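You operate a simulated robot arm through the tools that you are given. There is no shell and no other tool. Be economical: measure what you need, move in short steps, check, and stop when the job is done.

Carry out the task below with a simulated robot arm. There is one attempt and no reset: what you move stays moved.

JOB
Take the yellow block on the middle of the black board and put it away on the small steel shelf. Put the purple box on the middle of the black board away on the steel shelf. Put the deep orange tub on the middle of the black board away on the lower shelf of the hooded bench. Take the green sponge and leave it on the white paper. Press the yellow button to switch it up. Take the yellow-striped egg from the left half of the long steel bench and leave it on the lower shelf of the hooded bench. Put the shut purple box on the right half of the long steel bench away on the bench top by the grey turntable. Turn the green knob to 30 N. The order is free. Set down upright: yellow block, yellow-striped egg.

The check looks at the end state, three seconds after you hand in, the way a careful person would. Anything else that was tipped, shoved, dropped, spilled or broken makes it a failure.

ROBOT AND FRAMES
A 7-joint arm with a two-finger parallel gripper on a trunk, on a base that drives. Base frame: it is fixed to the floor where the robot stands at the start and does not move with it; the origin is under the middle of the robot, x ahead of it, y to its left, z up; the surface under the hand at the start is at about z = 81. Units: cm, rad, N and s.
With the tool pointing down near the work surface it reaches from about 22 to 74 cm from the robot's upright axis, wherever it stands. Its first joint turns from -2.897 to 2.897 rad. Places, roughly: bench top by the grey turntable (22x34 cm) [-222, 260, 86]; deep orange tub (12x17x6 cm) [60, 40, 80]; green knob [-190, 410, 80]; green sponge (11x7x4 cm) [-310, 340, 90]; lower shelf of the hooded bench [-290, 100, 30]; purple box [50, 25, 75]; shut purple box [-175, 550, 75]; small steel shelf (29x16 cm) [6, -730, 76]; steel shelf [-510, -100, 90]; white paper [-275, 350, 75]; yellow block (8x6x6 cm) [60, 10, 80]; yellow button [-200, 390, 90]; yellow-striped egg (5x5x6 cm) [-200, 400, 80]. Payload 1.57 kg.
The TCP is the grasp point between the finger pads, 3 cm short of the fingertips. In the tool frame z runs along the fingers and y along their closing line. Largest opening 11 cm; finger width 2.4, thickness 1.2; the body of the gripper, 4.8 by 11.2 cm, starts 7.8 cm behind the TCP.
Orientation is that of the tool frame in the base frame, as a unit quaternion [x, y, z, w]. With the fingers straight down and closing along the base's y, the tool's x points along the base's -x, its y along +y and its z along -z.

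CONTROLS
- The arm moves only by the tool drive_tool. Its argument "moves" is a list of rows, each an object (a shift or turn left out is 0, a gripper value left out holds the last) with "delta_rot": the turn, a rotation vector about the tool's x, y, z in rad, a list of three; "slide": the shift along the tool's x, y, z in cm, a list of three; "hand": the finger opening in cm, from 0 to 11. In form: [{"delta_rot": [rx, ry, rz], "slide": [tx, ty, tz], "hand": hand}, ...]. A call has 1 to 8 rows; each row is the pose to reach, as a shift and turn from the pose commanded when the call began, along the tool's axes at that moment. A row lasts 0.2 s, in which the tool goes at most 5 cm and 0.15 rad; a call with a longer step from one row to the next is refused whole, and so is a gripper value outside its range. Where a pose cannot be reached the arm comes as near as it can. A force on the tool above 40 N (or 10 N above the force at the start of the call, whichever is more), or a blocked arm, ends the call early, and 0.2 s more pass. Each finger travels about 4.5 cm/s and halts on what it meets, pressing with about 21 N; the grip force reading is that of the motor and also rises with nothing between the fingers. The clock runs only during rows and for 0.2 s after the last one: add rows that repeat a pose to give the fingers time. The reply holds the time, the measured pose of the TCP, the force on the tool along the base axes, the opening and the grip force, in the units named above and with some noise, with the torque about the TCP (base axes, N m) and any sound that the robot's microphone picked up.
- Cameras (640 x 400 px; columns grow to the right, rows downward): "scene" is now at [1.66, 15.15, 155.77]; the picture's right is [-0.03, -1.00, 0.00], its down [-0.75, 0.03, -0.66] and it looks along [0.66, -0.02, -0.75] (base axes); focal length 270 px, centre (320, 200). "wrist" rides on the gripper at [7, 1.6, -14.1] in the tool frame; the picture's right is [-0.23, 0.97, 0.00], its down [-0.86, -0.20, -0.48] and it looks along [-0.47, -0.11, 0.88] (tool axes); focal length 222 px, centre (320, 200).
- capture(camera): a new picture of that camera. The clock stands still meanwhile.
- lift_body(by): slides the trunk up (or, below 0, down) by that many cm; the arm and the scene camera ride with it, the base frame stays. It gives what a move gives, with no picture.
- drive_base(legs): drives the robot by 1 to 6 legs, each [ahead, turn to the left] in cm and rad, along the robot's own axes; the way and the turn of a leg run together, so that a leg with both is an arc; at most 150 cm and 3.142 rad a leg. The arm and the cameras ride along, it lands a little off, and it stops where it bumps. It gives what a move gives.
- head_to(pan, tilt): turns the head with the scene camera to pan (to the left, within 2.705 rad either way) and tilt (down, from -0.506 to 1.204), counted from straight ahead of the robot. It gives what a move gives.
- measure_at(camera, pixels): for up to 12 pixels [column, row] of the newest picture of that camera ("zoom" is the newest enlarged one), the place [x, y, z] in the base frame of the surface seen there, good to about 0.2 cm. The clock stands still meanwhile.
- close_up(camera, box): a new picture of the part [left, top, right, bottom] of that camera's present view, enlarged. The clock stands still meanwhile.
- sign_off(): hands the job in; it is judged then, once.

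Go step by step. Measure first, check grasps and placings, and put right what went wrong. The budget is 138 turns and 162 pictures, counting those below and the enlarged ones. Unless the task says otherwise, let go and move clear before handing in, and close with one line.

The tools are called after ">>>" as a command line: name --argument value ..., lists and objects as JSON in quotes. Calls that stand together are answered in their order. drive_tool: Moves the arm, as the interface text tells. Its arguments: {"type":"object","properties":{"moves":{"type":"array","items":{"type":"object","properties":{"delta_rot":{"type":"array","items":{"type":"number"}},"slide":{"type":"array","items":{"type":"number"}},"hand":{"type":"number"}}}}},"required":["moves"]} The other tools are called the same way: lift_body (by) slides the trunk up or down; drive_base (legs) drives the base; head_to (pan, tilt) turns the head that bears the scene camera; capture (camera) takes a picture; measure_at (camera, pixels) gives the place of the surface under pixels of a picture; close_up (camera, box) takes an enlarged picture of a part of a camera's view; sign_off () hands the job in.

At the start:

```text
t: 0.0
position: [47.72, 6.43, 107.84]
orientation: [0.0, 1.0, 0.0, 0.0]
wrist_force: [-0.7, -0.4, -0.4]
torque: [-0.01, 0.03, 0.0]
gripper_width: 11.03
grip_force: 0.0
trunk travel left (down, up): [-50.0, 9.0]
robot x, y, heading: [0.18, 0.3, -0.001]
head pan, tilt: [-0.033, 0.85]
```

scene: 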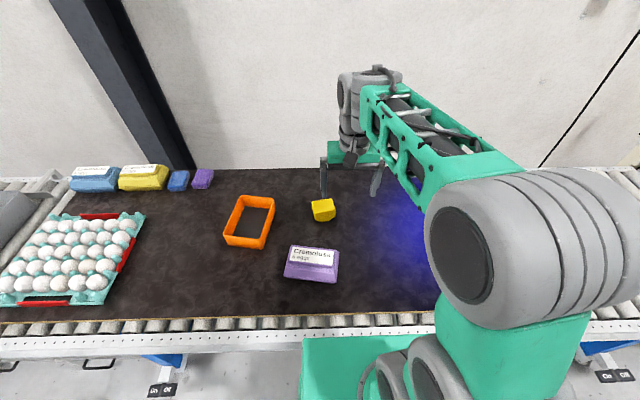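
wrist: 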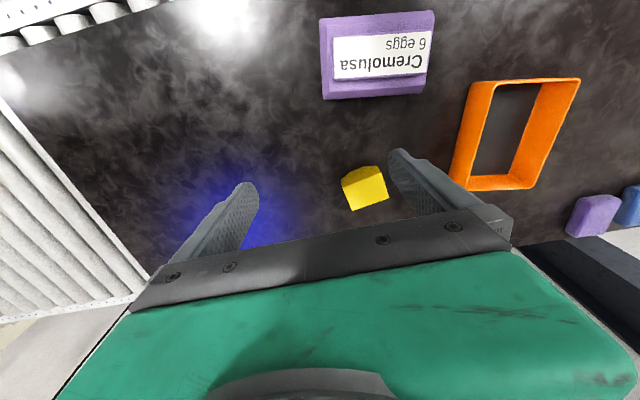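

The scene picture shows the yellow block at about (323,210), the orange tub at (250,222) and the purple box at (312,263). I'll measure them and look closer.

>>> close_up --camera "scene" --box '[200, 160, 360, 300]'

>>> measure_at --camera "scene" --pixels '[[313, 203], [333, 201], [315, 212], [336, 210], [292, 247], [338, 251], [334, 268], [286, 263], [315, 235], [238, 197], [273, 199], [225, 236]]'

>>> measure_at --camera "wrist" --pixels '[[345, 184], [378, 168], [354, 208], [385, 196], [322, 20], [434, 14], [326, 98], [428, 92], [470, 85], [578, 80], [452, 182], [530, 186]]'

```text
2.86 times, centred on (280, 230) of scene
```

zoom: 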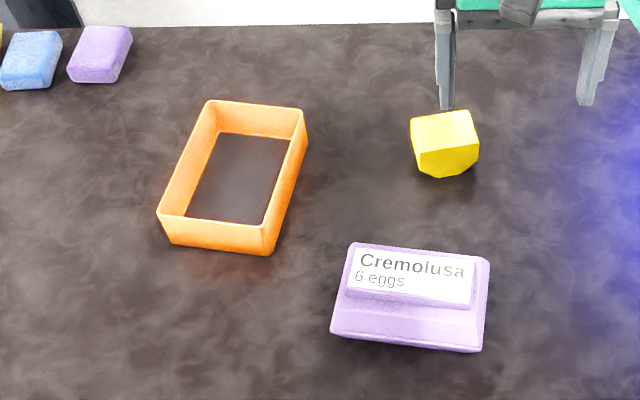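

```text
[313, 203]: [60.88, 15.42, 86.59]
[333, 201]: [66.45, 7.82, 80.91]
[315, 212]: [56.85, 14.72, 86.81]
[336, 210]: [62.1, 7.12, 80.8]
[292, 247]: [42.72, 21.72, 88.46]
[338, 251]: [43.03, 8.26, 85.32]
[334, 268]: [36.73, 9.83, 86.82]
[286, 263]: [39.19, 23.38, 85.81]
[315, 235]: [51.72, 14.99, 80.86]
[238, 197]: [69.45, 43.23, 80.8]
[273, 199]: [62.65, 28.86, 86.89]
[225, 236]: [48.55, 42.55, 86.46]
```

```text
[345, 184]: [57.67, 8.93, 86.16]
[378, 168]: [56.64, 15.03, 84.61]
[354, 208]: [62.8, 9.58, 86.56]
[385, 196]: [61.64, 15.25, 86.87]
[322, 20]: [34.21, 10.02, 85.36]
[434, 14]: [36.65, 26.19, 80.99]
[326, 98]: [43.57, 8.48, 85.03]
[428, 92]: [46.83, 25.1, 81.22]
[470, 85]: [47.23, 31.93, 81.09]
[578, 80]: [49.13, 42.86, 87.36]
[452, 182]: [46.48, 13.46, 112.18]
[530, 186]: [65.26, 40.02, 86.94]
```

Positions are known well enough: block centre near (59.7,12), top z 86.7. I'll look at the block closely and survey the room.

>>> close_up --camera "wrist" --box '[310, 140, 420, 220]'

>>> head_to --pan 1.5 --tilt 0.3

>>> capture --camera "scene"

>>> head_to --pan 2.65 --tilt 0.3

>>> capture --camera "scene"

>>> head_to --pan -1.5 --tilt 0.3

>>> capture --camera "scene"

>>> head_to --pan -2.65 --tilt 0.3

>>> capture --camera "scene"

```text
5.00 times, centred on (365, 180) of wrist
```

zoom: 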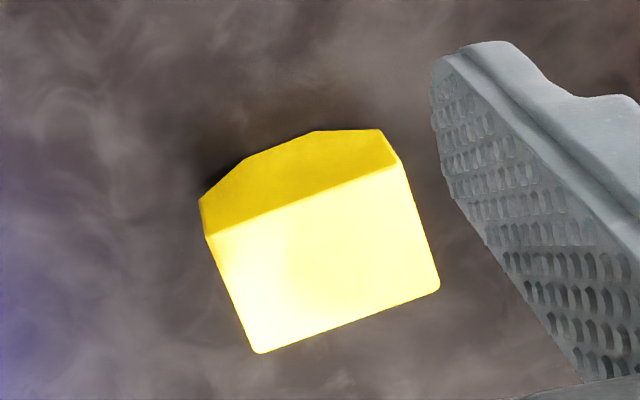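

```text
t: 1.6
position: [47.77, 6.45, 107.81]
orientation: [-0.001, 1.0, -0.001, 0.0]
wrist_force: [-0.2, -0.2, 0.3]
torque: [0.01, 0.01, 0.0]
gripper_width: 11.0
grip_force: 0.0
trunk travel left (down, up): [-50.0, 9.0]
robot x, y, heading: [0.08, -0.03, -0.001]
head pan, tilt: [1.499, 0.3]
```

```text
157 pictures are left
```

scene: 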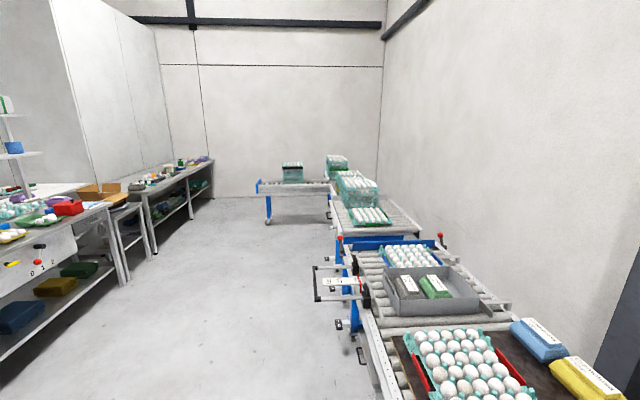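

```text
t: 3.0
position: [47.75, 6.46, 107.83]
orientation: [0.0, 1.0, -0.001, 0.0]
wrist_force: [0.2, 0.1, -0.6]
torque: [0.04, 0.01, 0.01]
gripper_width: 11.01
grip_force: 0.0
trunk travel left (down, up): [-50.0, 9.0]
robot x, y, heading: [0.02, -0.55, 0.001]
head pan, tilt: [2.649, 0.3]
```

```text
156 pictures are left
```

scene: 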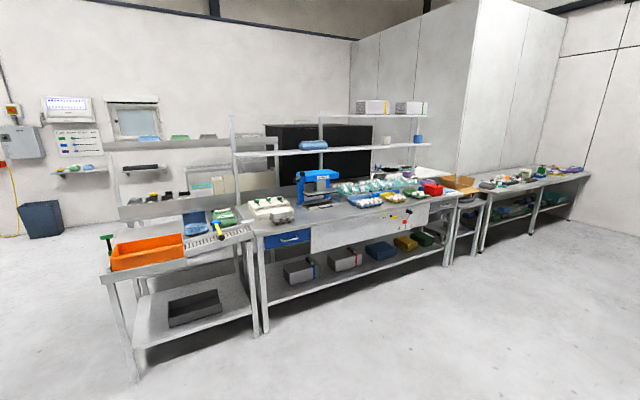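

```text
t: 6.4
position: [47.73, 6.4, 107.84]
orientation: [0.0, 1.0, 0.001, 0.0]
wrist_force: [0.1, -0.1, 0.8]
torque: [-0.02, 0.03, -0.01]
gripper_width: 10.98
grip_force: 0.0
trunk travel left (down, up): [-50.0, 9.0]
robot x, y, heading: [-0.03, 0.39, 0.003]
head pan, tilt: [-1.499, 0.3]
```

```text
155 pictures are left
```

scene: 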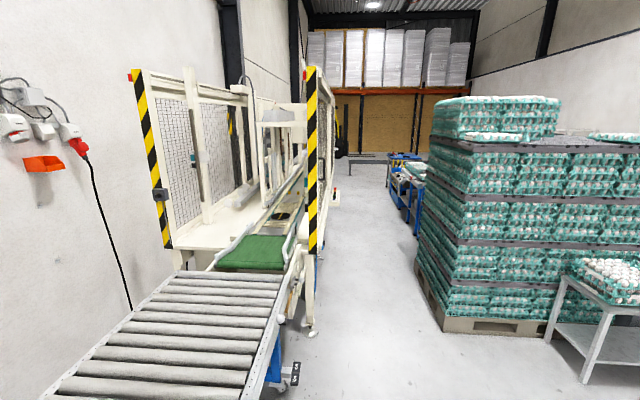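

```text
t: 7.7
position: [47.65, 6.42, 107.95]
orientation: [0.001, 1.0, 0.0, 0.0]
wrist_force: [-0.8, 0.3, 0.4]
torque: [0.0, 0.01, -0.02]
gripper_width: 10.99
grip_force: 0.1
trunk travel left (down, up): [-50.0, 9.0]
robot x, y, heading: [0.22, -0.04, 0.004]
head pan, tilt: [-2.649, 0.3]
```

```text
154 pictures are left
```

scene: 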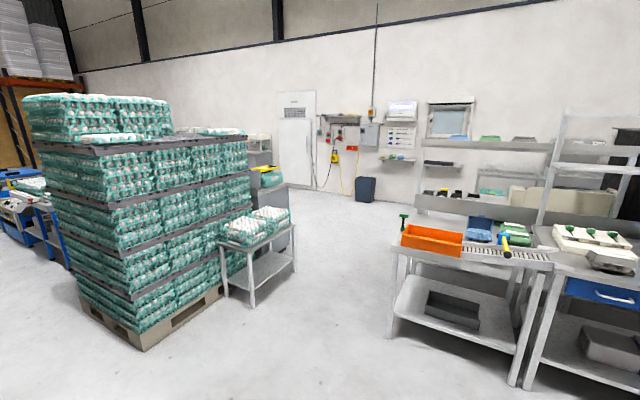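

The room map is becoming clear. I'll measure the candidates for the "steel shelf" near [-510,-100,90] in this picture: (396,159), (440,166) and the table ones, plus the route.

>>> measure_at --camera "scene" --pixels '[[396, 159], [440, 164], [450, 197], [490, 140], [580, 166], [265, 172], [265, 230], [150, 340], [440, 325], [400, 240], [520, 385], [340, 118]]'

>>> close_up --camera "scene" --box '[370, 90, 610, 240]'

>>> close_up --camera "scene" --box '[220, 80, 400, 200]'

```text
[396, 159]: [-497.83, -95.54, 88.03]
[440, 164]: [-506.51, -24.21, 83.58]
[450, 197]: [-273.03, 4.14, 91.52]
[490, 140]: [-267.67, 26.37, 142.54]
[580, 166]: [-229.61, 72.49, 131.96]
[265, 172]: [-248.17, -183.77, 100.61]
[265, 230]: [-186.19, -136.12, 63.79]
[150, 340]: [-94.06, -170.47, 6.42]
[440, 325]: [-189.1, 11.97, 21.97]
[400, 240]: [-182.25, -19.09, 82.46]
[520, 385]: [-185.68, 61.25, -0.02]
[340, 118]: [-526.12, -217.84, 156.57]
```

```text
2.67 times, centred on (490, 165) of scene
```

zoom: 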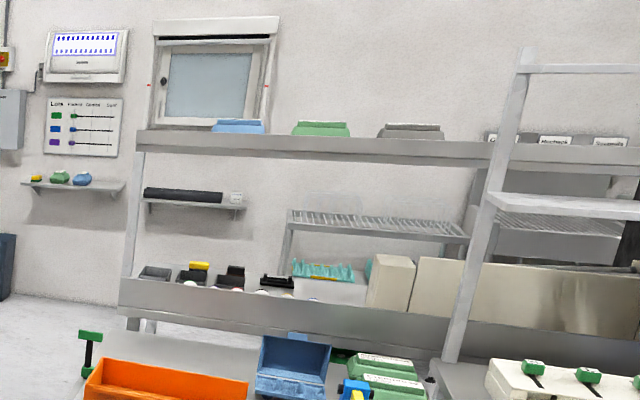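

```text
3.33 times, centred on (310, 140) of scene
```

zoom: 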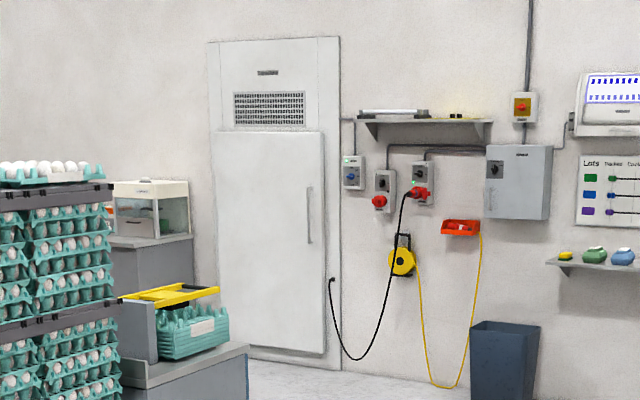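

The steel shelf is under the "Lots" sign at about (-498,-95,88). Now to the block: I'll take a fresh wrist close-up and measure its corners.

>>> head_to --pan 0.0 --tilt 0.85

>>> close_up --camera "wrist" --box '[310, 140, 420, 220]'

>>> measure_at --camera "zoom" --pixels '[[215, 240], [390, 175], [432, 285], [262, 346], [320, 150], [210, 205], [372, 140], [250, 180], [320, 280]]'

>>> close_up --camera "scene" --box '[290, 180, 360, 230]'

```text
t: 10.1
position: [47.8, 6.48, 107.86]
orientation: [0.0, 1.0, 0.0, 0.001]
wrist_force: [-0.1, -0.9, 0.2]
torque: [0.01, -0.04, 0.0]
gripper_width: 11.0
grip_force: 0.0
trunk travel left (down, up): [-50.0, 9.0]
robot x, y, heading: [0.24, -0.1, -0.004]
head pan, tilt: [0.0, 0.85]
```

```text
5.00 times, centred on (365, 180) of wrist
```

zoom: 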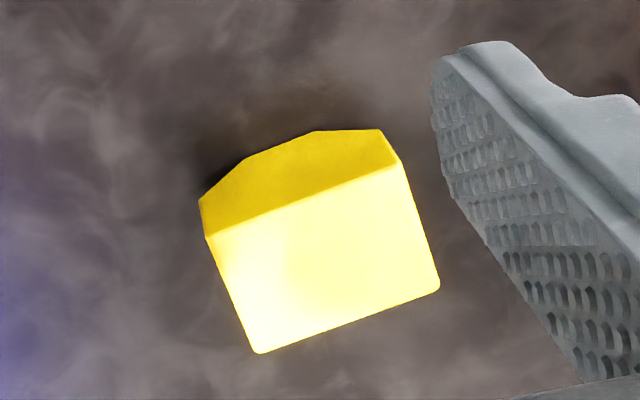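

```text
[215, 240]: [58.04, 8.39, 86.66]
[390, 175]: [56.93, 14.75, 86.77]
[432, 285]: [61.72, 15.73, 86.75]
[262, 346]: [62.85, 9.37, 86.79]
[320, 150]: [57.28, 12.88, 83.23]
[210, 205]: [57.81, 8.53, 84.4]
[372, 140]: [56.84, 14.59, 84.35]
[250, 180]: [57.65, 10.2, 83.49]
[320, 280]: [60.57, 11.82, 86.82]
```

```text
8.00 times, centred on (325, 205) of scene
```

zoom: 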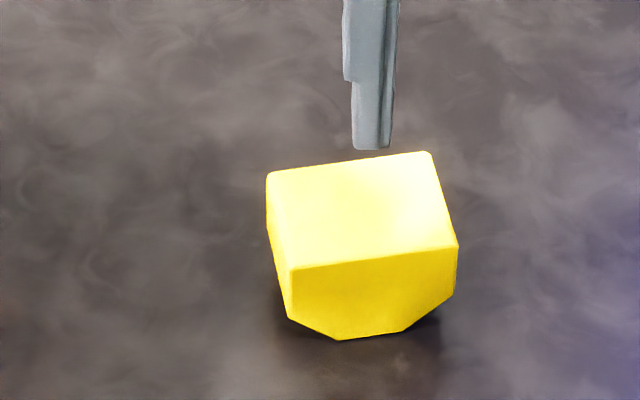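

The block's top face is about 7x5.6 cm, centred at (59.9,12.1), turned about 0.18 rad, top z 86.8, with its chamfers at the bottom. I'll move above it, turn and descend.

>>> drive_tool --moves '[{"slide": [-4, 1.9, 0], "delta_rot": [0, 0, -0.1], "hand": 11}, {"slide": [-8, 3.8, 0], "delta_rot": [0, 0, -0.175]}, {"slide": [-12.1, 5.65, 2], "delta_rot": [0, 0, -0.175]}, {"slide": [-12.1, 5.65, 6.5], "delta_rot": [0, 0, -0.175]}, {"slide": [-12.1, 5.65, 11], "delta_rot": [0, 0, -0.175]}, {"slide": [-12.1, 5.65, 13], "delta_rot": [0, 0, -0.175]}, {"slide": [-12.1, 5.65, 13], "delta_rot": [0, 0, -0.175]}]'

>>> capture --camera "wrist"

>>> capture --camera "scene"

```text
t: 11.7
position: [59.95, 11.99, 94.83]
orientation: [-0.087, 0.996, 0.0, 0.0]
wrist_force: [-0.5, -0.2, 0.2]
torque: [0.01, 0.01, -0.01]
gripper_width: 11.0
grip_force: 0.0
trunk travel left (down, up): [-50.0, 9.0]
robot x, y, heading: [-0.02, -0.05, 0.002]
head pan, tilt: [0.0, 0.85]
```

```text
149 pictures are left
```

wrist: 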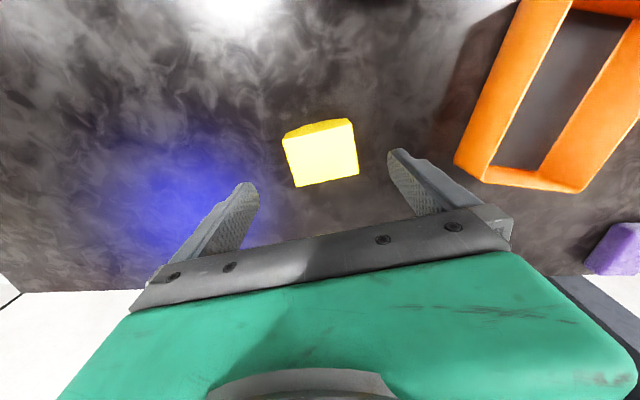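

```text
148 pictures are left
```

scene: 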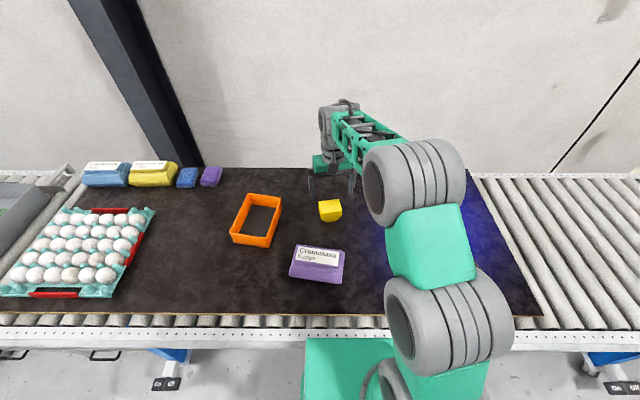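

Aligned. I'll descend to z 85.2 and close.

>>> drive_tool --moves '[{"slide": [0, 0, 4.8]}, {"slide": [0, 0, 9.6]}, {"slide": [0, 0, 9.6]}, {"slide": [0, 0, 9.6], "hand": 4}, {"slide": [0, 0, 9.6]}, {"slide": [0, 0, 9.6]}, {"slide": [0, 0, 9.6]}]'

>>> drive_tool --moves '[{"slide": [0, 0, -4.5]}, {"slide": [0, 0, -9]}, {"slide": [0, 0, -13.5]}, {"slide": [0, 0, -18]}]'

>>> capture --camera "wrist"

```text
t: 13.3
position: [59.93, 11.8, 85.16]
orientation: [-0.088, 0.996, 0.0, 0.0]
wrist_force: [-1.5, 3.6, 0.2]
torque: [0.09, -0.07, 0.05]
gripper_width: 7.19
grip_force: 21.5
trunk travel left (down, up): [-50.0, 9.0]
robot x, y, heading: [-0.13, 0.32, -0.003]
head pan, tilt: [0.0, 0.85]
```

```text
t: 14.3
position: [59.56, 11.81, 103.39]
orientation: [-0.087, 0.996, 0.0, 0.0]
wrist_force: [0.2, 0.6, -0.1]
torque: [0.0, -0.02, -0.02]
gripper_width: 4.01
grip_force: 0.0
trunk travel left (down, up): [-50.0, 9.0]
robot x, y, heading: [0.01, -0.15, 0.001]
head pan, tilt: [0.0, 0.85]
```

```text
147 pictures are left
```

wrist: 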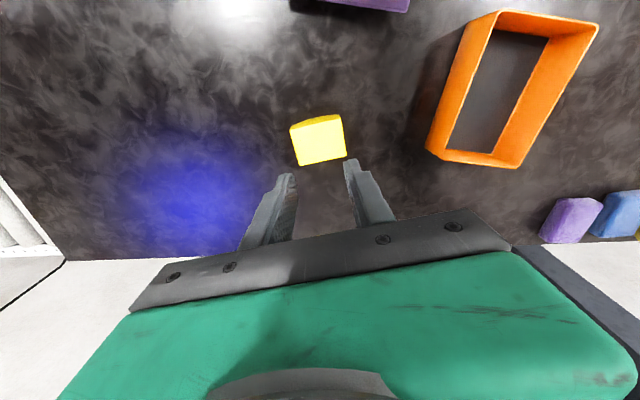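

The block slipped out (opening fell to 4.0). The chamfers make that pair of sides poor, so I'll re-measure and grip the flat end faces instead.

>>> close_up --camera "wrist" --box '[270, 100, 370, 180]'

>>> close_up --camera "scene" --box '[290, 180, 360, 230]'

>>> measure_at --camera "zoom" --pixels '[[275, 175], [450, 170], [290, 285], [450, 275], [370, 310], [360, 220]]'

```text
5.00 times, centred on (320, 140) of wrist
```

zoom: 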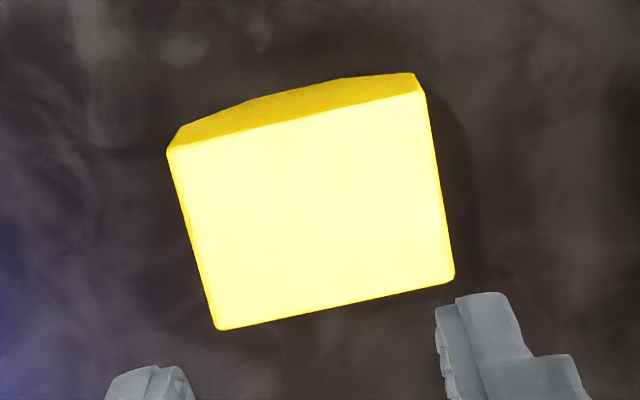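

```text
8.00 times, centred on (325, 205) of scene
```

zoom: 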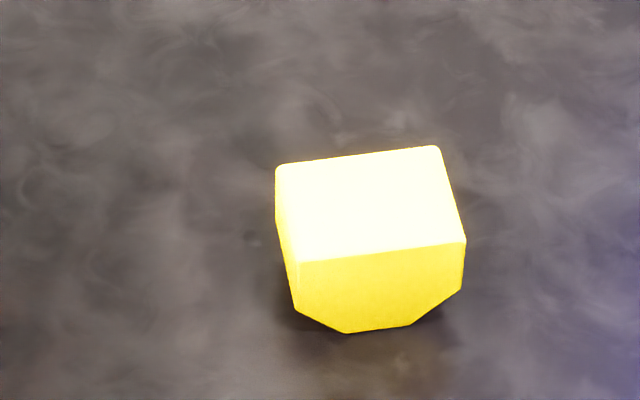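

```text
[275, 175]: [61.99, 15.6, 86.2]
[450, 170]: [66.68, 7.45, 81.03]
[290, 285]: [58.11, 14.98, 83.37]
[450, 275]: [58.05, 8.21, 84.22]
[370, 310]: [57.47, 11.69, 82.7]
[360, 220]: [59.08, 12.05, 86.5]
```

Let me measure the corners slightly inset in this newest close-up.

>>> measure_at --camera "zoom" --pixels '[[285, 175], [432, 156], [455, 238], [306, 254], [320, 290], [430, 285], [385, 285]]'

```text
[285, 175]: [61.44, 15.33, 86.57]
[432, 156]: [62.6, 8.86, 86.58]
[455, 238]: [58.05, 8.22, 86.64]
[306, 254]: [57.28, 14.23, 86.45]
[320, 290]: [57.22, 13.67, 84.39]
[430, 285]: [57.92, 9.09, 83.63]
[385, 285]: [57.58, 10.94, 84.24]
```

Centre about (59.9,11.8), yaw about 0.17. I'll turn the hand 1.575 rad so the fingers close along the short side.

>>> drive_tool --moves '[{"delta_rot": [0, 0, 0.15], "hand": 11}, {"delta_rot": [0, 0, 0.3]}, {"delta_rot": [0, 0, 0.45]}, {"delta_rot": [0, 0, 0.6]}, {"delta_rot": [0, 0, 0.75]}, {"delta_rot": [0, 0, 0.9]}, {"delta_rot": [0, 0, 1.05]}, {"delta_rot": [0, 0, 1.2]}]'

>>> drive_tool --moves '[{"delta_rot": [0, 0, 0.13], "slide": [0, 0, 2]}, {"delta_rot": [0, 0, 0.26], "slide": [0, 0, 4]}, {"delta_rot": [0, 0, 0.375], "slide": [0, 0, 6]}, {"delta_rot": [0, 0, 0.375], "slide": [0, 0, 8]}, {"delta_rot": [0, 0, 0.375], "slide": [0, 0, 8]}, {"delta_rot": [0, 0, 0.375], "slide": [0, 0, 8]}]'

>>> capture --camera "wrist"

>>> capture --camera "scene"

```text
t: 16.1
position: [59.96, 12.05, 103.31]
orientation: [0.491, 0.871, -0.001, 0.0]
wrist_force: [-0.4, -0.8, 0.0]
torque: [-0.01, -0.02, -0.03]
gripper_width: 11.0
grip_force: 0.0
trunk travel left (down, up): [-50.0, 9.0]
robot x, y, heading: [0.24, -0.6, 0.004]
head pan, tilt: [0.0, 0.85]
```

```text
t: 17.5
position: [59.72, 12.07, 95.48]
orientation: [0.644, 0.765, 0.0, 0.0]
wrist_force: [0.3, 0.0, 0.2]
torque: [-0.01, 0.03, 0.02]
gripper_width: 11.01
grip_force: 0.1
trunk travel left (down, up): [-50.0, 9.0]
robot x, y, heading: [-0.1, -0.38, 0.001]
head pan, tilt: [0.0, 0.85]
```

```text
144 pictures are left
```

wrist: 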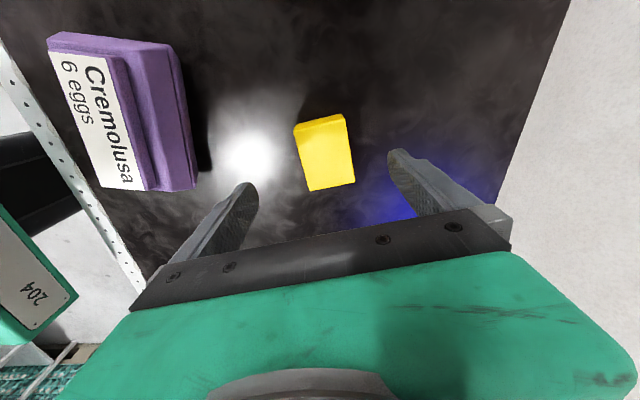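

```text
143 pictures are left
```

scene: 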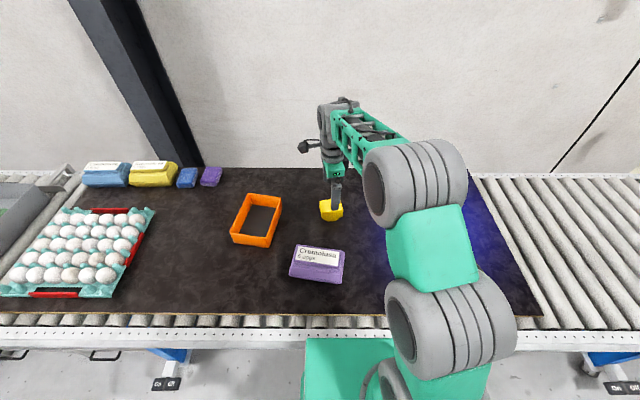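

Aligned with the short side. I'll descend to z 84.5, close fully, then lift gently.

>>> drive_tool --moves '[{"slide": [0, 0, 4]}, {"slide": [0, 0, 8]}, {"slide": [0, 0, 11]}, {"slide": [0, 0, 11], "hand": 3}, {"slide": [0, 0, 11]}, {"slide": [0, 0, 11]}, {"slide": [0, 0, 11]}, {"slide": [0, 0, 11]}]'

>>> drive_tool --moves '[{"slide": [0, 0, -1]}, {"slide": [0, 0, -2.5]}, {"slide": [0, 0, -4.5]}, {"slide": [0, 0, -7]}, {"slide": [0, 0, -10]}, {"slide": [0, 0, -13]}]'

>>> capture --camera "wrist"

```text
t: 19.3
position: [59.89, 12.17, 84.64]
orientation: [0.644, 0.765, 0.001, -0.001]
wrist_force: [2.5, 0.5, 0.6]
torque: [0.05, 0.01, -0.03]
gripper_width: 5.4
grip_force: 22.2
trunk travel left (down, up): [-50.0, 9.0]
robot x, y, heading: [0.21, -0.03, 0.001]
head pan, tilt: [0.0, 0.85]
```

```text
t: 20.7
position: [59.94, 12.15, 97.1]
orientation: [0.644, 0.765, 0.0, 0.0]
wrist_force: [0.1, -0.5, -2.1]
torque: [0.01, 0.02, -0.03]
gripper_width: 5.4
grip_force: 21.5
trunk travel left (down, up): [-50.0, 9.0]
robot x, y, heading: [-0.18, 0.02, -0.004]
head pan, tilt: [0.0, 0.85]
```

```text
142 pictures are left
```

wrist: 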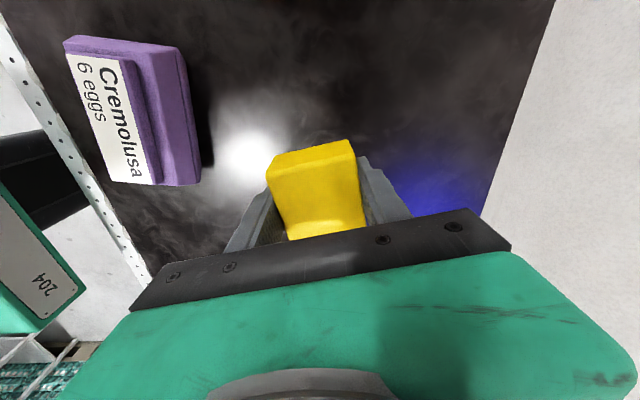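

Block is held (5.4 cm, about 2 N). I'll raise it and look right for the route to the small steel shelf at (6,-730).

>>> drive_tool --moves '[{"slide": [0, 0, -4]}, {"slide": [0, 0, -8]}, {"slide": [0, 0, -12]}]'

>>> head_to --pan -1.55 --tilt 0.25

>>> capture --camera "scene"

>>> close_up --camera "scene" --box '[250, 80, 490, 230]'

>>> measure_at --camera "scene" --pixels '[[300, 330], [325, 240], [350, 200], [380, 165], [400, 200], [420, 270], [445, 330], [560, 370], [350, 240], [380, 260], [345, 170], [310, 290]]'

```text
t: 21.5
position: [60.07, 11.82, 109.03]
orientation: [0.644, 0.765, 0.0, 0.0]
wrist_force: [0.4, 0.3, -2.4]
torque: [0.01, 0.0, -0.02]
gripper_width: 5.38
grip_force: 20.7
trunk travel left (down, up): [-50.0, 9.0]
robot x, y, heading: [0.25, 0.05, 0.005]
head pan, tilt: [0.0, 0.85]
```

```text
t: 23.1
position: [60.06, 11.83, 108.96]
orientation: [0.644, 0.765, 0.0, 0.001]
wrist_force: [0.2, -0.3, -2.9]
torque: [0.01, -0.01, 0.01]
gripper_width: 5.39
grip_force: 20.5
trunk travel left (down, up): [-50.0, 9.0]
robot x, y, heading: [-0.37, 0.34, -0.0]
head pan, tilt: [-1.55, 0.25]
```

```text
141 pictures are left
```

scene: 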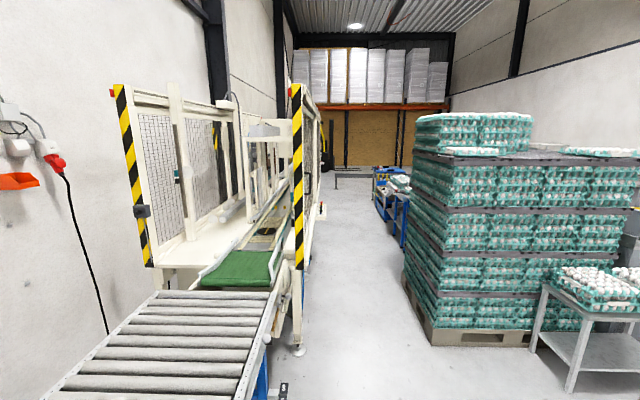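

```text
2.67 times, centred on (370, 155) of scene
```

zoom: 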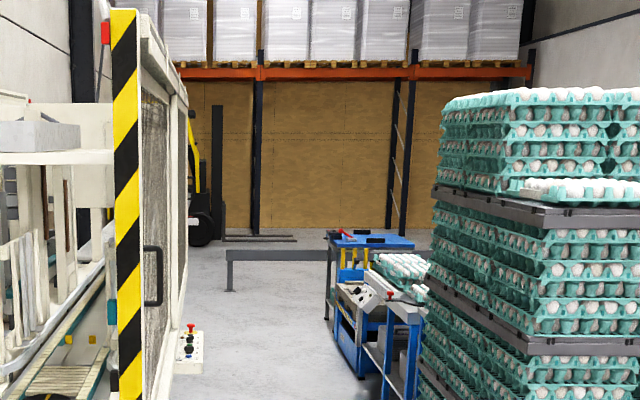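

```text
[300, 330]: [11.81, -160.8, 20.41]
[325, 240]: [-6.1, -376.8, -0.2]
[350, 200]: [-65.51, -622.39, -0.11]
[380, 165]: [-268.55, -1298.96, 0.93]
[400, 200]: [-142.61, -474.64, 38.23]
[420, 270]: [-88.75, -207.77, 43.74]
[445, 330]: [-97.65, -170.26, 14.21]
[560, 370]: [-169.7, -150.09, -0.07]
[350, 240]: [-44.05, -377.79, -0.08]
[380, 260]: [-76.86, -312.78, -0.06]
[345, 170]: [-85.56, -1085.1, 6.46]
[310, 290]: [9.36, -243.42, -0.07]
```

The aisle runs between x≈+9 (machine) and x≈-89 (pallet), so x=-40 is the centre line. I'll back off, turn right and drive 450 cm, then look.

>>> drive_base --legs '[[-40, 0], [0, -1.571], [150, 0], [150, 0], [150, 0]]'

>>> head_to --pan 0.4 --tilt 0.35

>>> capture --camera "scene"

```text
t: 50.7
position: [-17.5, -514.27, 108.97]
orientation: [0.996, 0.093, 0.001, 0.0]
wrist_force: [0.3, -0.4, -2.0]
torque: [0.0, -0.02, 0.01]
gripper_width: 5.39
grip_force: 21.0
trunk travel left (down, up): [-50.0, 9.0]
robot x, y, heading: [-30.35, -454.38, -1.559]
head pan, tilt: [-1.55, 0.25]
```

```text
t: 52.6
position: [-17.51, -514.4, 109.04]
orientation: [0.996, 0.092, 0.0, -0.001]
wrist_force: [0.8, -0.4, -2.7]
torque: [0.0, -0.02, -0.01]
gripper_width: 5.38
grip_force: 21.0
trunk travel left (down, up): [-50.0, 9.0]
robot x, y, heading: [-30.09, -454.37, -1.56]
head pan, tilt: [0.4, 0.351]
```

```text
139 pictures are left
```

scene: 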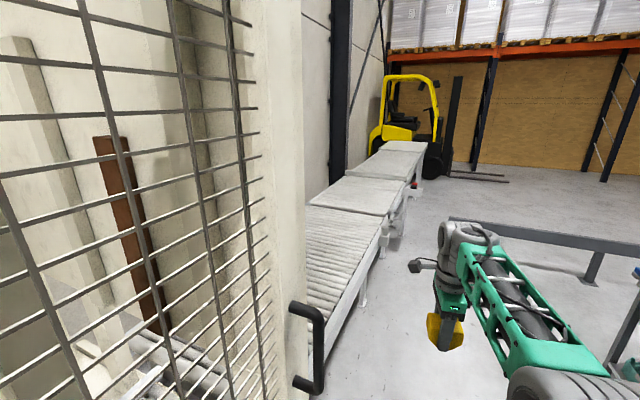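

The robot is beside the machine with the handle at (310,345); the roller conveyor continues beyond. I'll measure the conveyor and look for the shelf near (6,-730,76).

>>> measure_at --camera "scene" --pixels '[[310, 345], [350, 300], [390, 225], [410, 180], [410, 148], [360, 195], [300, 390], [590, 270], [460, 222]]'

>>> close_up --camera "scene" --box '[290, 120, 450, 240]'

>>> head_to --pan 0.5 --tilt 0.8

>>> capture --camera "scene"

```text
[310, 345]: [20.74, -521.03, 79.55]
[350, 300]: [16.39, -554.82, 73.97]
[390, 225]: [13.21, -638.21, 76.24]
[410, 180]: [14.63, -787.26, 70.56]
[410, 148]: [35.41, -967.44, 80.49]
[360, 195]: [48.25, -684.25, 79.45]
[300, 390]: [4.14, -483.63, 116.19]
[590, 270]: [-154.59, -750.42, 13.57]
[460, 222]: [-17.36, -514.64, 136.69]
```

```text
3.33 times, centred on (370, 180) of scene
```

zoom: 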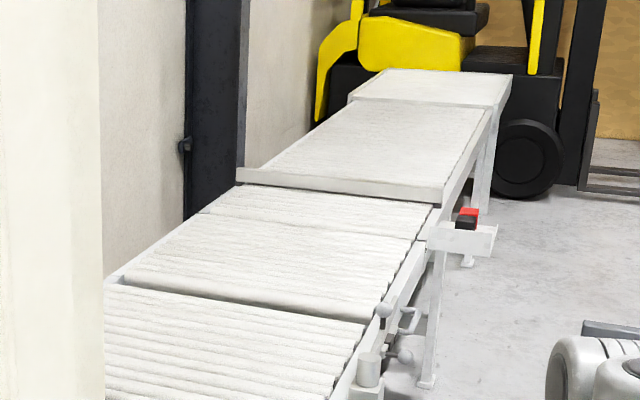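

```text
t: 53.5
position: [-17.47, -514.33, 108.91]
orientation: [0.996, 0.093, 0.0, -0.001]
wrist_force: [-0.3, 0.2, -2.6]
torque: [-0.01, -0.02, 0.02]
gripper_width: 5.38
grip_force: 21.6
trunk travel left (down, up): [-50.0, 9.0]
robot x, y, heading: [-30.06, -454.51, -1.555]
head pan, tilt: [0.499, 0.799]
```

```text
137 pictures are left
```

scene: 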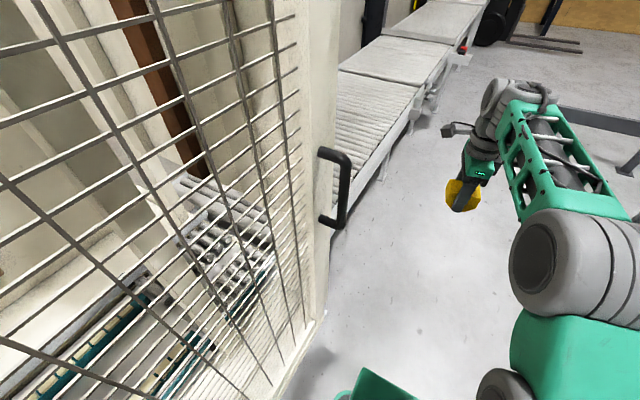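

The small steel shelf is the tab on the conveyor's side, zoom (462,238), with red and black blocks on it. I'll drive 245 cm along, veering slightly away.

>>> drive_base --legs '[[0, -0.08], [130, 0], [115, 0], [0, 0.07]]'

>>> head_to --pan 0.9 --tilt 0.8

>>> capture --camera "scene"

```text
t: 66.3
position: [-32.27, -756.36, 108.98]
orientation: [0.995, 0.099, -0.001, 0.0]
wrist_force: [0.5, -0.4, -2.7]
torque: [-0.01, 0.01, -0.02]
gripper_width: 5.39
grip_force: 21.0
trunk travel left (down, up): [-50.0, 9.0]
robot x, y, heading: [-45.8, -696.37, -1.546]
head pan, tilt: [0.499, 0.799]
```

```text
t: 67.2
position: [-32.35, -756.5, 109.07]
orientation: [0.995, 0.099, -0.001, 0.0]
wrist_force: [0.3, 1.1, -2.9]
torque: [0.0, 0.01, -0.01]
gripper_width: 5.37
grip_force: 20.7
trunk travel left (down, up): [-50.0, 9.0]
robot x, y, heading: [-45.78, -696.78, -1.543]
head pan, tilt: [0.901, 0.799]
```

```text
136 pictures are left
```

scene: 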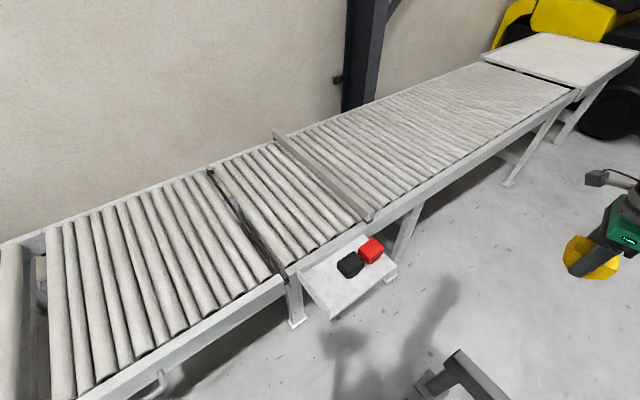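

The shelf is at (348,280), with the black and red blocks at its back-right part. I'll zoom and measure.

>>> close_up --camera "scene" --box '[280, 220, 420, 330]'

>>> measure_at --camera "scene" --pixels '[[303, 273], [332, 314], [395, 273], [370, 240], [322, 290], [345, 295], [350, 258], [344, 270], [371, 242], [370, 262], [382, 247], [310, 260]]'

```text
3.64 times, centred on (350, 275) of scene
```

zoom: 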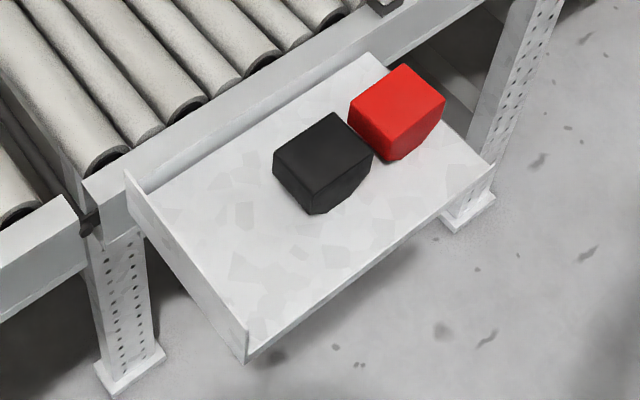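

```text
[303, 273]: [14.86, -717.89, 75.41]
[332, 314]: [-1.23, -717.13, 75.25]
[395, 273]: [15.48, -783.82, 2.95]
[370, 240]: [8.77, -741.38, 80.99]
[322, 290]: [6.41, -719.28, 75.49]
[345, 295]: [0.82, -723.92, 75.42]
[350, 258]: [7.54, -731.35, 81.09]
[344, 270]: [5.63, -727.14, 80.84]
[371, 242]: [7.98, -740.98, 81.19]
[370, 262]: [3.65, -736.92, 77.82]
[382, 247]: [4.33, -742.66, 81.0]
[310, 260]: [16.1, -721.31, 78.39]
```

The other blocks stand exactly like mine (chamfers at bottom), so mine is already upright. I'll measure the free left part of the shelf precisely.

>>> measure_at --camera "zoom" --pixels '[[277, 157], [310, 180], [332, 117], [366, 155], [280, 180], [310, 205], [130, 180], [245, 325], [246, 350], [160, 190], [250, 310], [350, 80]]'

```text
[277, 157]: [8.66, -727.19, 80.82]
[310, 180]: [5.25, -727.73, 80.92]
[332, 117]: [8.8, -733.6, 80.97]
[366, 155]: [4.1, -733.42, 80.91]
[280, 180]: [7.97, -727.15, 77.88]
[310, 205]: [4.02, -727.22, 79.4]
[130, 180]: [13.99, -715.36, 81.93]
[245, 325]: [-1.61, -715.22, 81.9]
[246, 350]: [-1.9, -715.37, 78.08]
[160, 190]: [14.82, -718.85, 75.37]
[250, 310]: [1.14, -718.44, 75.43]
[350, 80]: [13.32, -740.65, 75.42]
```

Free strip is y -716 to -726.8, x -1.5 to 15. I'll move over (6,-721.4) while turning the hand so the fingers close along x.

>>> drive_tool --moves '[{"slide": [3.94, -2.36, 0], "delta_rot": [0, 0, -0.15]}, {"slide": [7.88, -4.72, 0], "delta_rot": [0, 0, -0.3]}, {"slide": [11.8, -7.1, 0], "delta_rot": [0, 0, -0.45]}, {"slide": [15.75, -9.45, 0], "delta_rot": [0, 0, -0.6]}, {"slide": [19.7, -11.8, 0], "delta_rot": [0, 0, -0.75]}, {"slide": [23.6, -14.2, 0], "delta_rot": [0, 0, -0.9]}, {"slide": [27.5, -16.5, 0], "delta_rot": [0, 0, -1.05]}, {"slide": [31.5, -18.9, 0], "delta_rot": [0, 0, -1.2]}]'

```text
t: 69.0
position: [-4.89, -731.37, 109.2]
orientation: [0.765, 0.644, -0.001, 0.001]
wrist_force: [0.0, 0.5, -3.0]
torque: [0.0, -0.01, -0.02]
gripper_width: 5.36
grip_force: 21.3
trunk travel left (down, up): [-50.0, 9.0]
robot x, y, heading: [-46.02, -696.52, -1.545]
head pan, tilt: [0.901, 0.799]
```

Continue to above the spot and partly down.

>>> drive_tool --moves '[{"slide": [3.9, 3.0, 0], "delta_rot": [0, 0, -0.06]}, {"slide": [7.8, 6.0, 0], "delta_rot": [0, 0, -0.12]}, {"slide": [11.7, 9.04, 0], "delta_rot": [0, 0, -0.171]}, {"slide": [11.7, 9.04, 5], "delta_rot": [0, 0, -0.171]}, {"slide": [11.7, 9.04, 10], "delta_rot": [0, 0, -0.171]}, {"slide": [11.7, 9.04, 15], "delta_rot": [0, 0, -0.171]}, {"slide": [11.7, 9.04, 20], "delta_rot": [0, 0, -0.171]}, {"slide": [11.7, 9.04, 20], "delta_rot": [0, 0, -0.171]}]'

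>>> close_up --camera "scene" --box '[240, 180, 420, 330]'

>>> capture --camera "wrist"

```text
t: 70.8
position: [5.92, -721.43, 88.85]
orientation: [0.708, 0.706, 0.0, 0.0]
wrist_force: [-0.3, -1.0, -3.8]
torque: [0.0, 0.0, 0.01]
gripper_width: 5.4
grip_force: 21.1
trunk travel left (down, up): [-50.0, 9.0]
robot x, y, heading: [-45.44, -696.7, -1.548]
head pan, tilt: [0.901, 0.799]
```

```text
2.67 times, centred on (330, 255) of scene
```

zoom: 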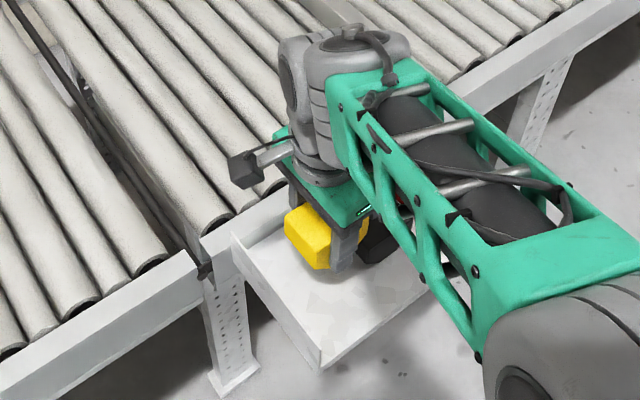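

```text
133 pictures are left
```

wrist: 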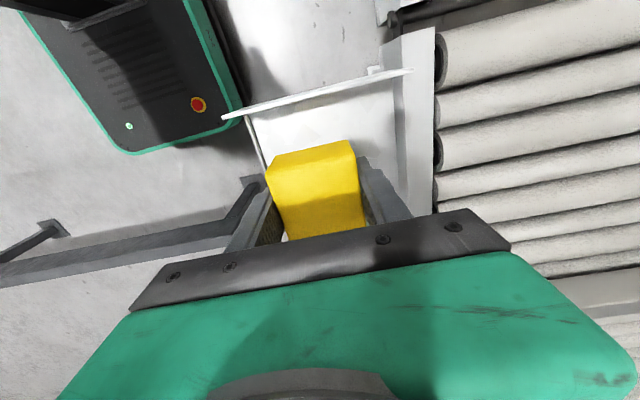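

Over the free strip. Lower to z≈79.2, then release and raise.

>>> drive_tool --moves '[{"slide": [0, 0, 4]}, {"slide": [0, 0, 7]}, {"slide": [0, 0, 9]}, {"slide": [0, 0, 9.6]}, {"slide": [0, 0, 9.6]}]'

>>> close_up --camera "scene" --box '[240, 180, 420, 330]'

```text
t: 72.0
position: [5.98, -721.67, 79.36]
orientation: [0.709, 0.706, 0.0, 0.0]
wrist_force: [-0.1, 0.0, -2.8]
torque: [0.07, 0.02, 0.02]
gripper_width: 5.37
grip_force: 20.9
trunk travel left (down, up): [-50.0, 9.0]
robot x, y, heading: [-45.98, -696.85, -1.547]
head pan, tilt: [0.901, 0.799]
```

```text
2.67 times, centred on (330, 255) of scene
```

zoom: 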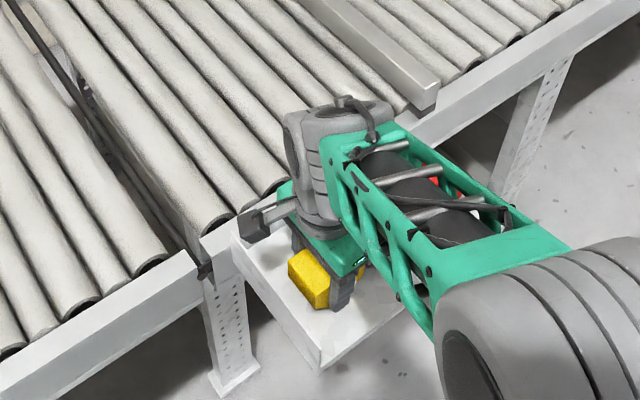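

Not quite in contact yet (force still -2.8 N). I'll ease down another 0.3, release and lift.

>>> drive_tool --moves '[{"slide": [0, 0, 0.15]}, {"slide": [0, 0, 0.3]}, {"slide": [0, 0, 0.3], "hand": 8}, {"slide": [0, 0, 0.3]}, {"slide": [0, 0, 0.3]}, {"slide": [0, 0, 0.3]}, {"slide": [0, 0, -3]}, {"slide": [0, 0, -7]}]'

>>> drive_tool --moves '[{"slide": [0, 0, -5]}, {"slide": [0, 0, -10]}, {"slide": [0, 0, -15]}, {"slide": [0, 0, -20]}, {"slide": [4.5, 0, -22]}, {"slide": [9, 0, -22]}, {"slide": [12, 0, -22]}]'

>>> capture --camera "scene"

>>> capture --camera "wrist"

```text
t: 73.8
position: [5.83, -721.45, 85.91]
orientation: [0.708, 0.706, -0.001, -0.001]
wrist_force: [-0.1, 0.2, 0.3]
torque: [0.0, 0.0, -0.04]
gripper_width: 8.0
grip_force: 0.1
trunk travel left (down, up): [-50.0, 9.0]
robot x, y, heading: [-45.72, -696.66, -1.548]
head pan, tilt: [0.901, 0.799]
```

```text
t: 75.4
position: [5.66, -709.74, 108.15]
orientation: [0.709, 0.706, 0.0, 0.0]
wrist_force: [-0.2, -0.2, 0.7]
torque: [0.01, 0.02, -0.02]
gripper_width: 8.03
grip_force: 0.0
trunk travel left (down, up): [-50.0, 9.0]
robot x, y, heading: [-46.04, -697.04, -1.546]
head pan, tilt: [0.901, 0.799]
```

```text
131 pictures are left
```

scene: 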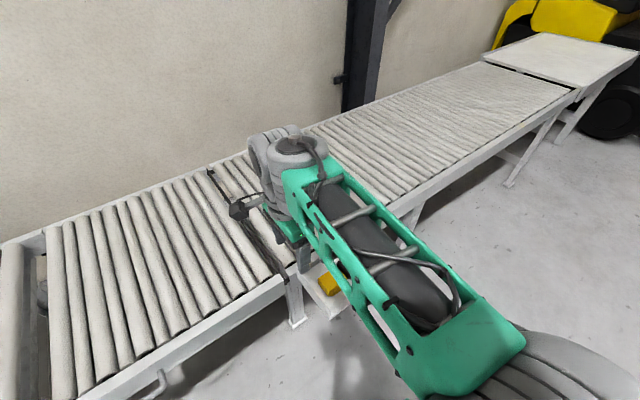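

```text
130 pictures are left
```

wrist: 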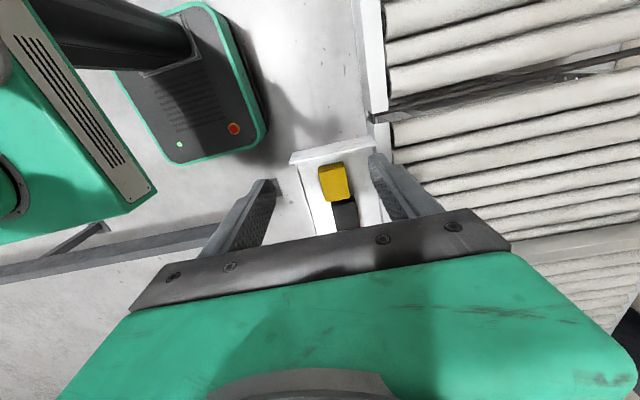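

The block stands on the shelf beside the black one. I'll verify closely and bring the arm back in front of the robot.

>>> close_up --camera "wrist" --box '[280, 130, 400, 240]'

>>> drive_tool --moves '[{"slide": [-3.7, -3, 0]}, {"slide": [-7.4, -6, 0]}, {"slide": [-11.1, -9, 0]}, {"slide": [-14.8, -12, 0]}, {"slide": [-18.5, -15, 0]}, {"slide": [-22.2, -18, 0]}, {"slide": [-25.9, -21, 0]}, {"slide": [-29.6, -24, 0]}]'

>>> drive_tool --moves '[{"slide": [-3.4, -3.5, 0]}, {"slide": [-6.8, -7, 0]}, {"slide": [-10.2, -10.5, 0]}, {"slide": [-13.6, -14, 0]}, {"slide": [-13.6, -17, 0]}]'

>>> capture --camera "scene"

```text
3.64 times, centred on (340, 185) of wrist
```

zoom: 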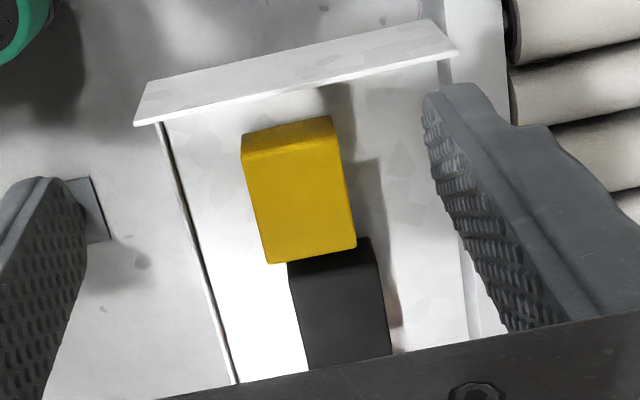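

```text
t: 77.2
position: [-18.33, -739.49, 108.45]
orientation: [0.707, 0.707, 0.0, 0.001]
wrist_force: [0.2, -0.4, 0.0]
torque: [0.0, 0.03, -0.04]
gripper_width: 7.98
grip_force: 0.0
trunk travel left (down, up): [-50.0, 9.0]
robot x, y, heading: [-45.63, -696.76, -1.549]
head pan, tilt: [0.901, 0.799]
```

```text
t: 78.4
position: [-35.1, -753.11, 108.77]
orientation: [0.708, 0.706, 0.0, 0.001]
wrist_force: [0.3, -0.1, -0.3]
torque: [0.01, 0.02, 0.04]
gripper_width: 7.99
grip_force: 0.0
trunk travel left (down, up): [-50.0, 9.0]
robot x, y, heading: [-45.64, -696.57, -1.546]
head pan, tilt: [0.901, 0.799]
```

```text
128 pictures are left
```

scene: 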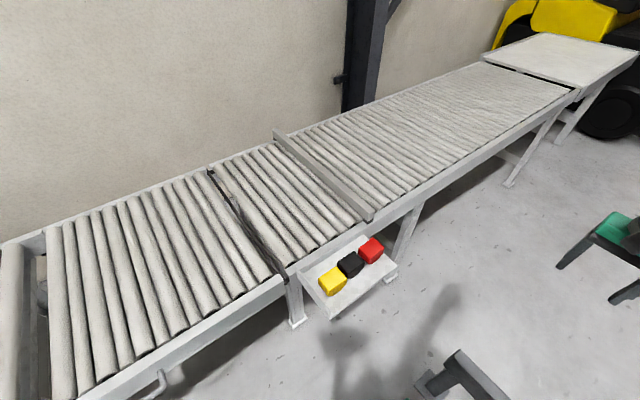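

The three blocks stand in a row; block placed. Now reverse back to the start bay.

>>> drive_base --legs '[[0, -0.035], [-150, 0], [-150, 0], [-150, 0], [-150, 0], [-97, 0]]'

```text
t: 111.9
position: [-15.03, -58.53, 108.66]
orientation: [0.736, 0.676, 0.0, 0.0]
wrist_force: [-0.7, 0.1, 0.3]
torque: [0.0, 0.01, 0.02]
gripper_width: 8.02
grip_force: 0.0
trunk travel left (down, up): [-50.0, 9.0]
robot x, y, heading: [-20.97, -1.14, -1.634]
head pan, tilt: [0.901, 0.799]
```

At (-21,-1). Turn to face the belt and move to the start position.

>>> drive_base --legs '[[-10, 0], [0, 1.634], [19, 0]]'

>>> head_to --pan 0.1 --tilt 0.85

>>> capture --camera "scene"

```text
t: 118.0
position: [55.15, 14.68, 108.59]
orientation: [0.033, 0.999, 0.0, -0.001]
wrist_force: [0.3, 0.3, -0.5]
torque: [0.02, 0.0, 0.02]
gripper_width: 7.98
grip_force: 0.2
trunk travel left (down, up): [-50.0, 9.0]
robot x, y, heading: [-1.65, 8.06, -0.035]
head pan, tilt: [0.901, 0.799]
```

```text
t: 119.2
position: [55.16, 14.68, 108.61]
orientation: [0.033, 0.999, -0.001, 0.0]
wrist_force: [-0.4, -0.2, 0.4]
torque: [0.01, 0.02, -0.01]
gripper_width: 7.99
grip_force: 0.0
trunk travel left (down, up): [-50.0, 9.0]
robot x, y, heading: [-1.53, 7.88, -0.034]
head pan, tilt: [0.099, 0.85]
```

```text
127 pictures are left
```

scene: 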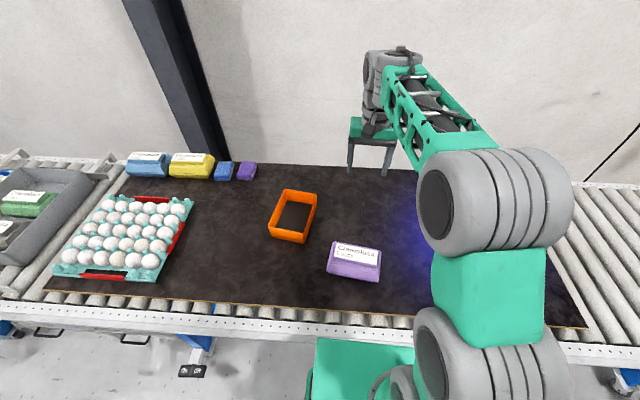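

Good view of tub and purple box. I'll measure both in a close-up.

>>> close_up --camera "scene" --box '[250, 180, 410, 290]'

>>> measure_at --camera "zoom" --pixels '[[335, 255], [505, 275], [512, 315], [518, 375], [320, 350], [415, 270], [120, 50], [262, 62], [90, 215], [215, 240], [170, 130], [330, 310]]'

```text
3.64 times, centred on (330, 235) of scene
```

zoom: 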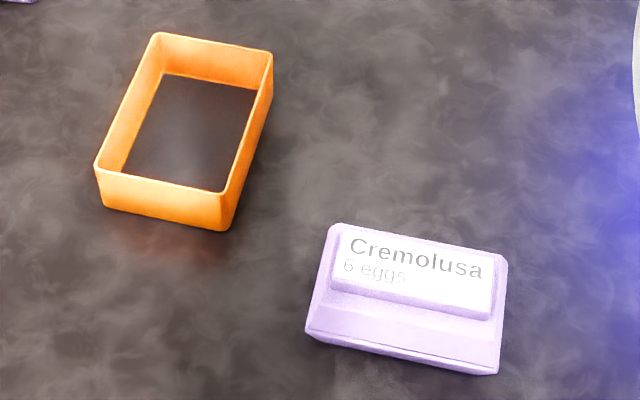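

```text
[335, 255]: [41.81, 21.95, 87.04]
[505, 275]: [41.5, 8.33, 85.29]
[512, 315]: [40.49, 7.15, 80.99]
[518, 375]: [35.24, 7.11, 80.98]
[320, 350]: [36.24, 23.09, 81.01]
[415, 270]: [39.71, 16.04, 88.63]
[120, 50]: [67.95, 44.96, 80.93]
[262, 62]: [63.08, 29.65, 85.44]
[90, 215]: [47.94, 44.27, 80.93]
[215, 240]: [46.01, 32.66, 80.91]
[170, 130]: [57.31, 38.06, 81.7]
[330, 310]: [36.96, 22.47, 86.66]
```

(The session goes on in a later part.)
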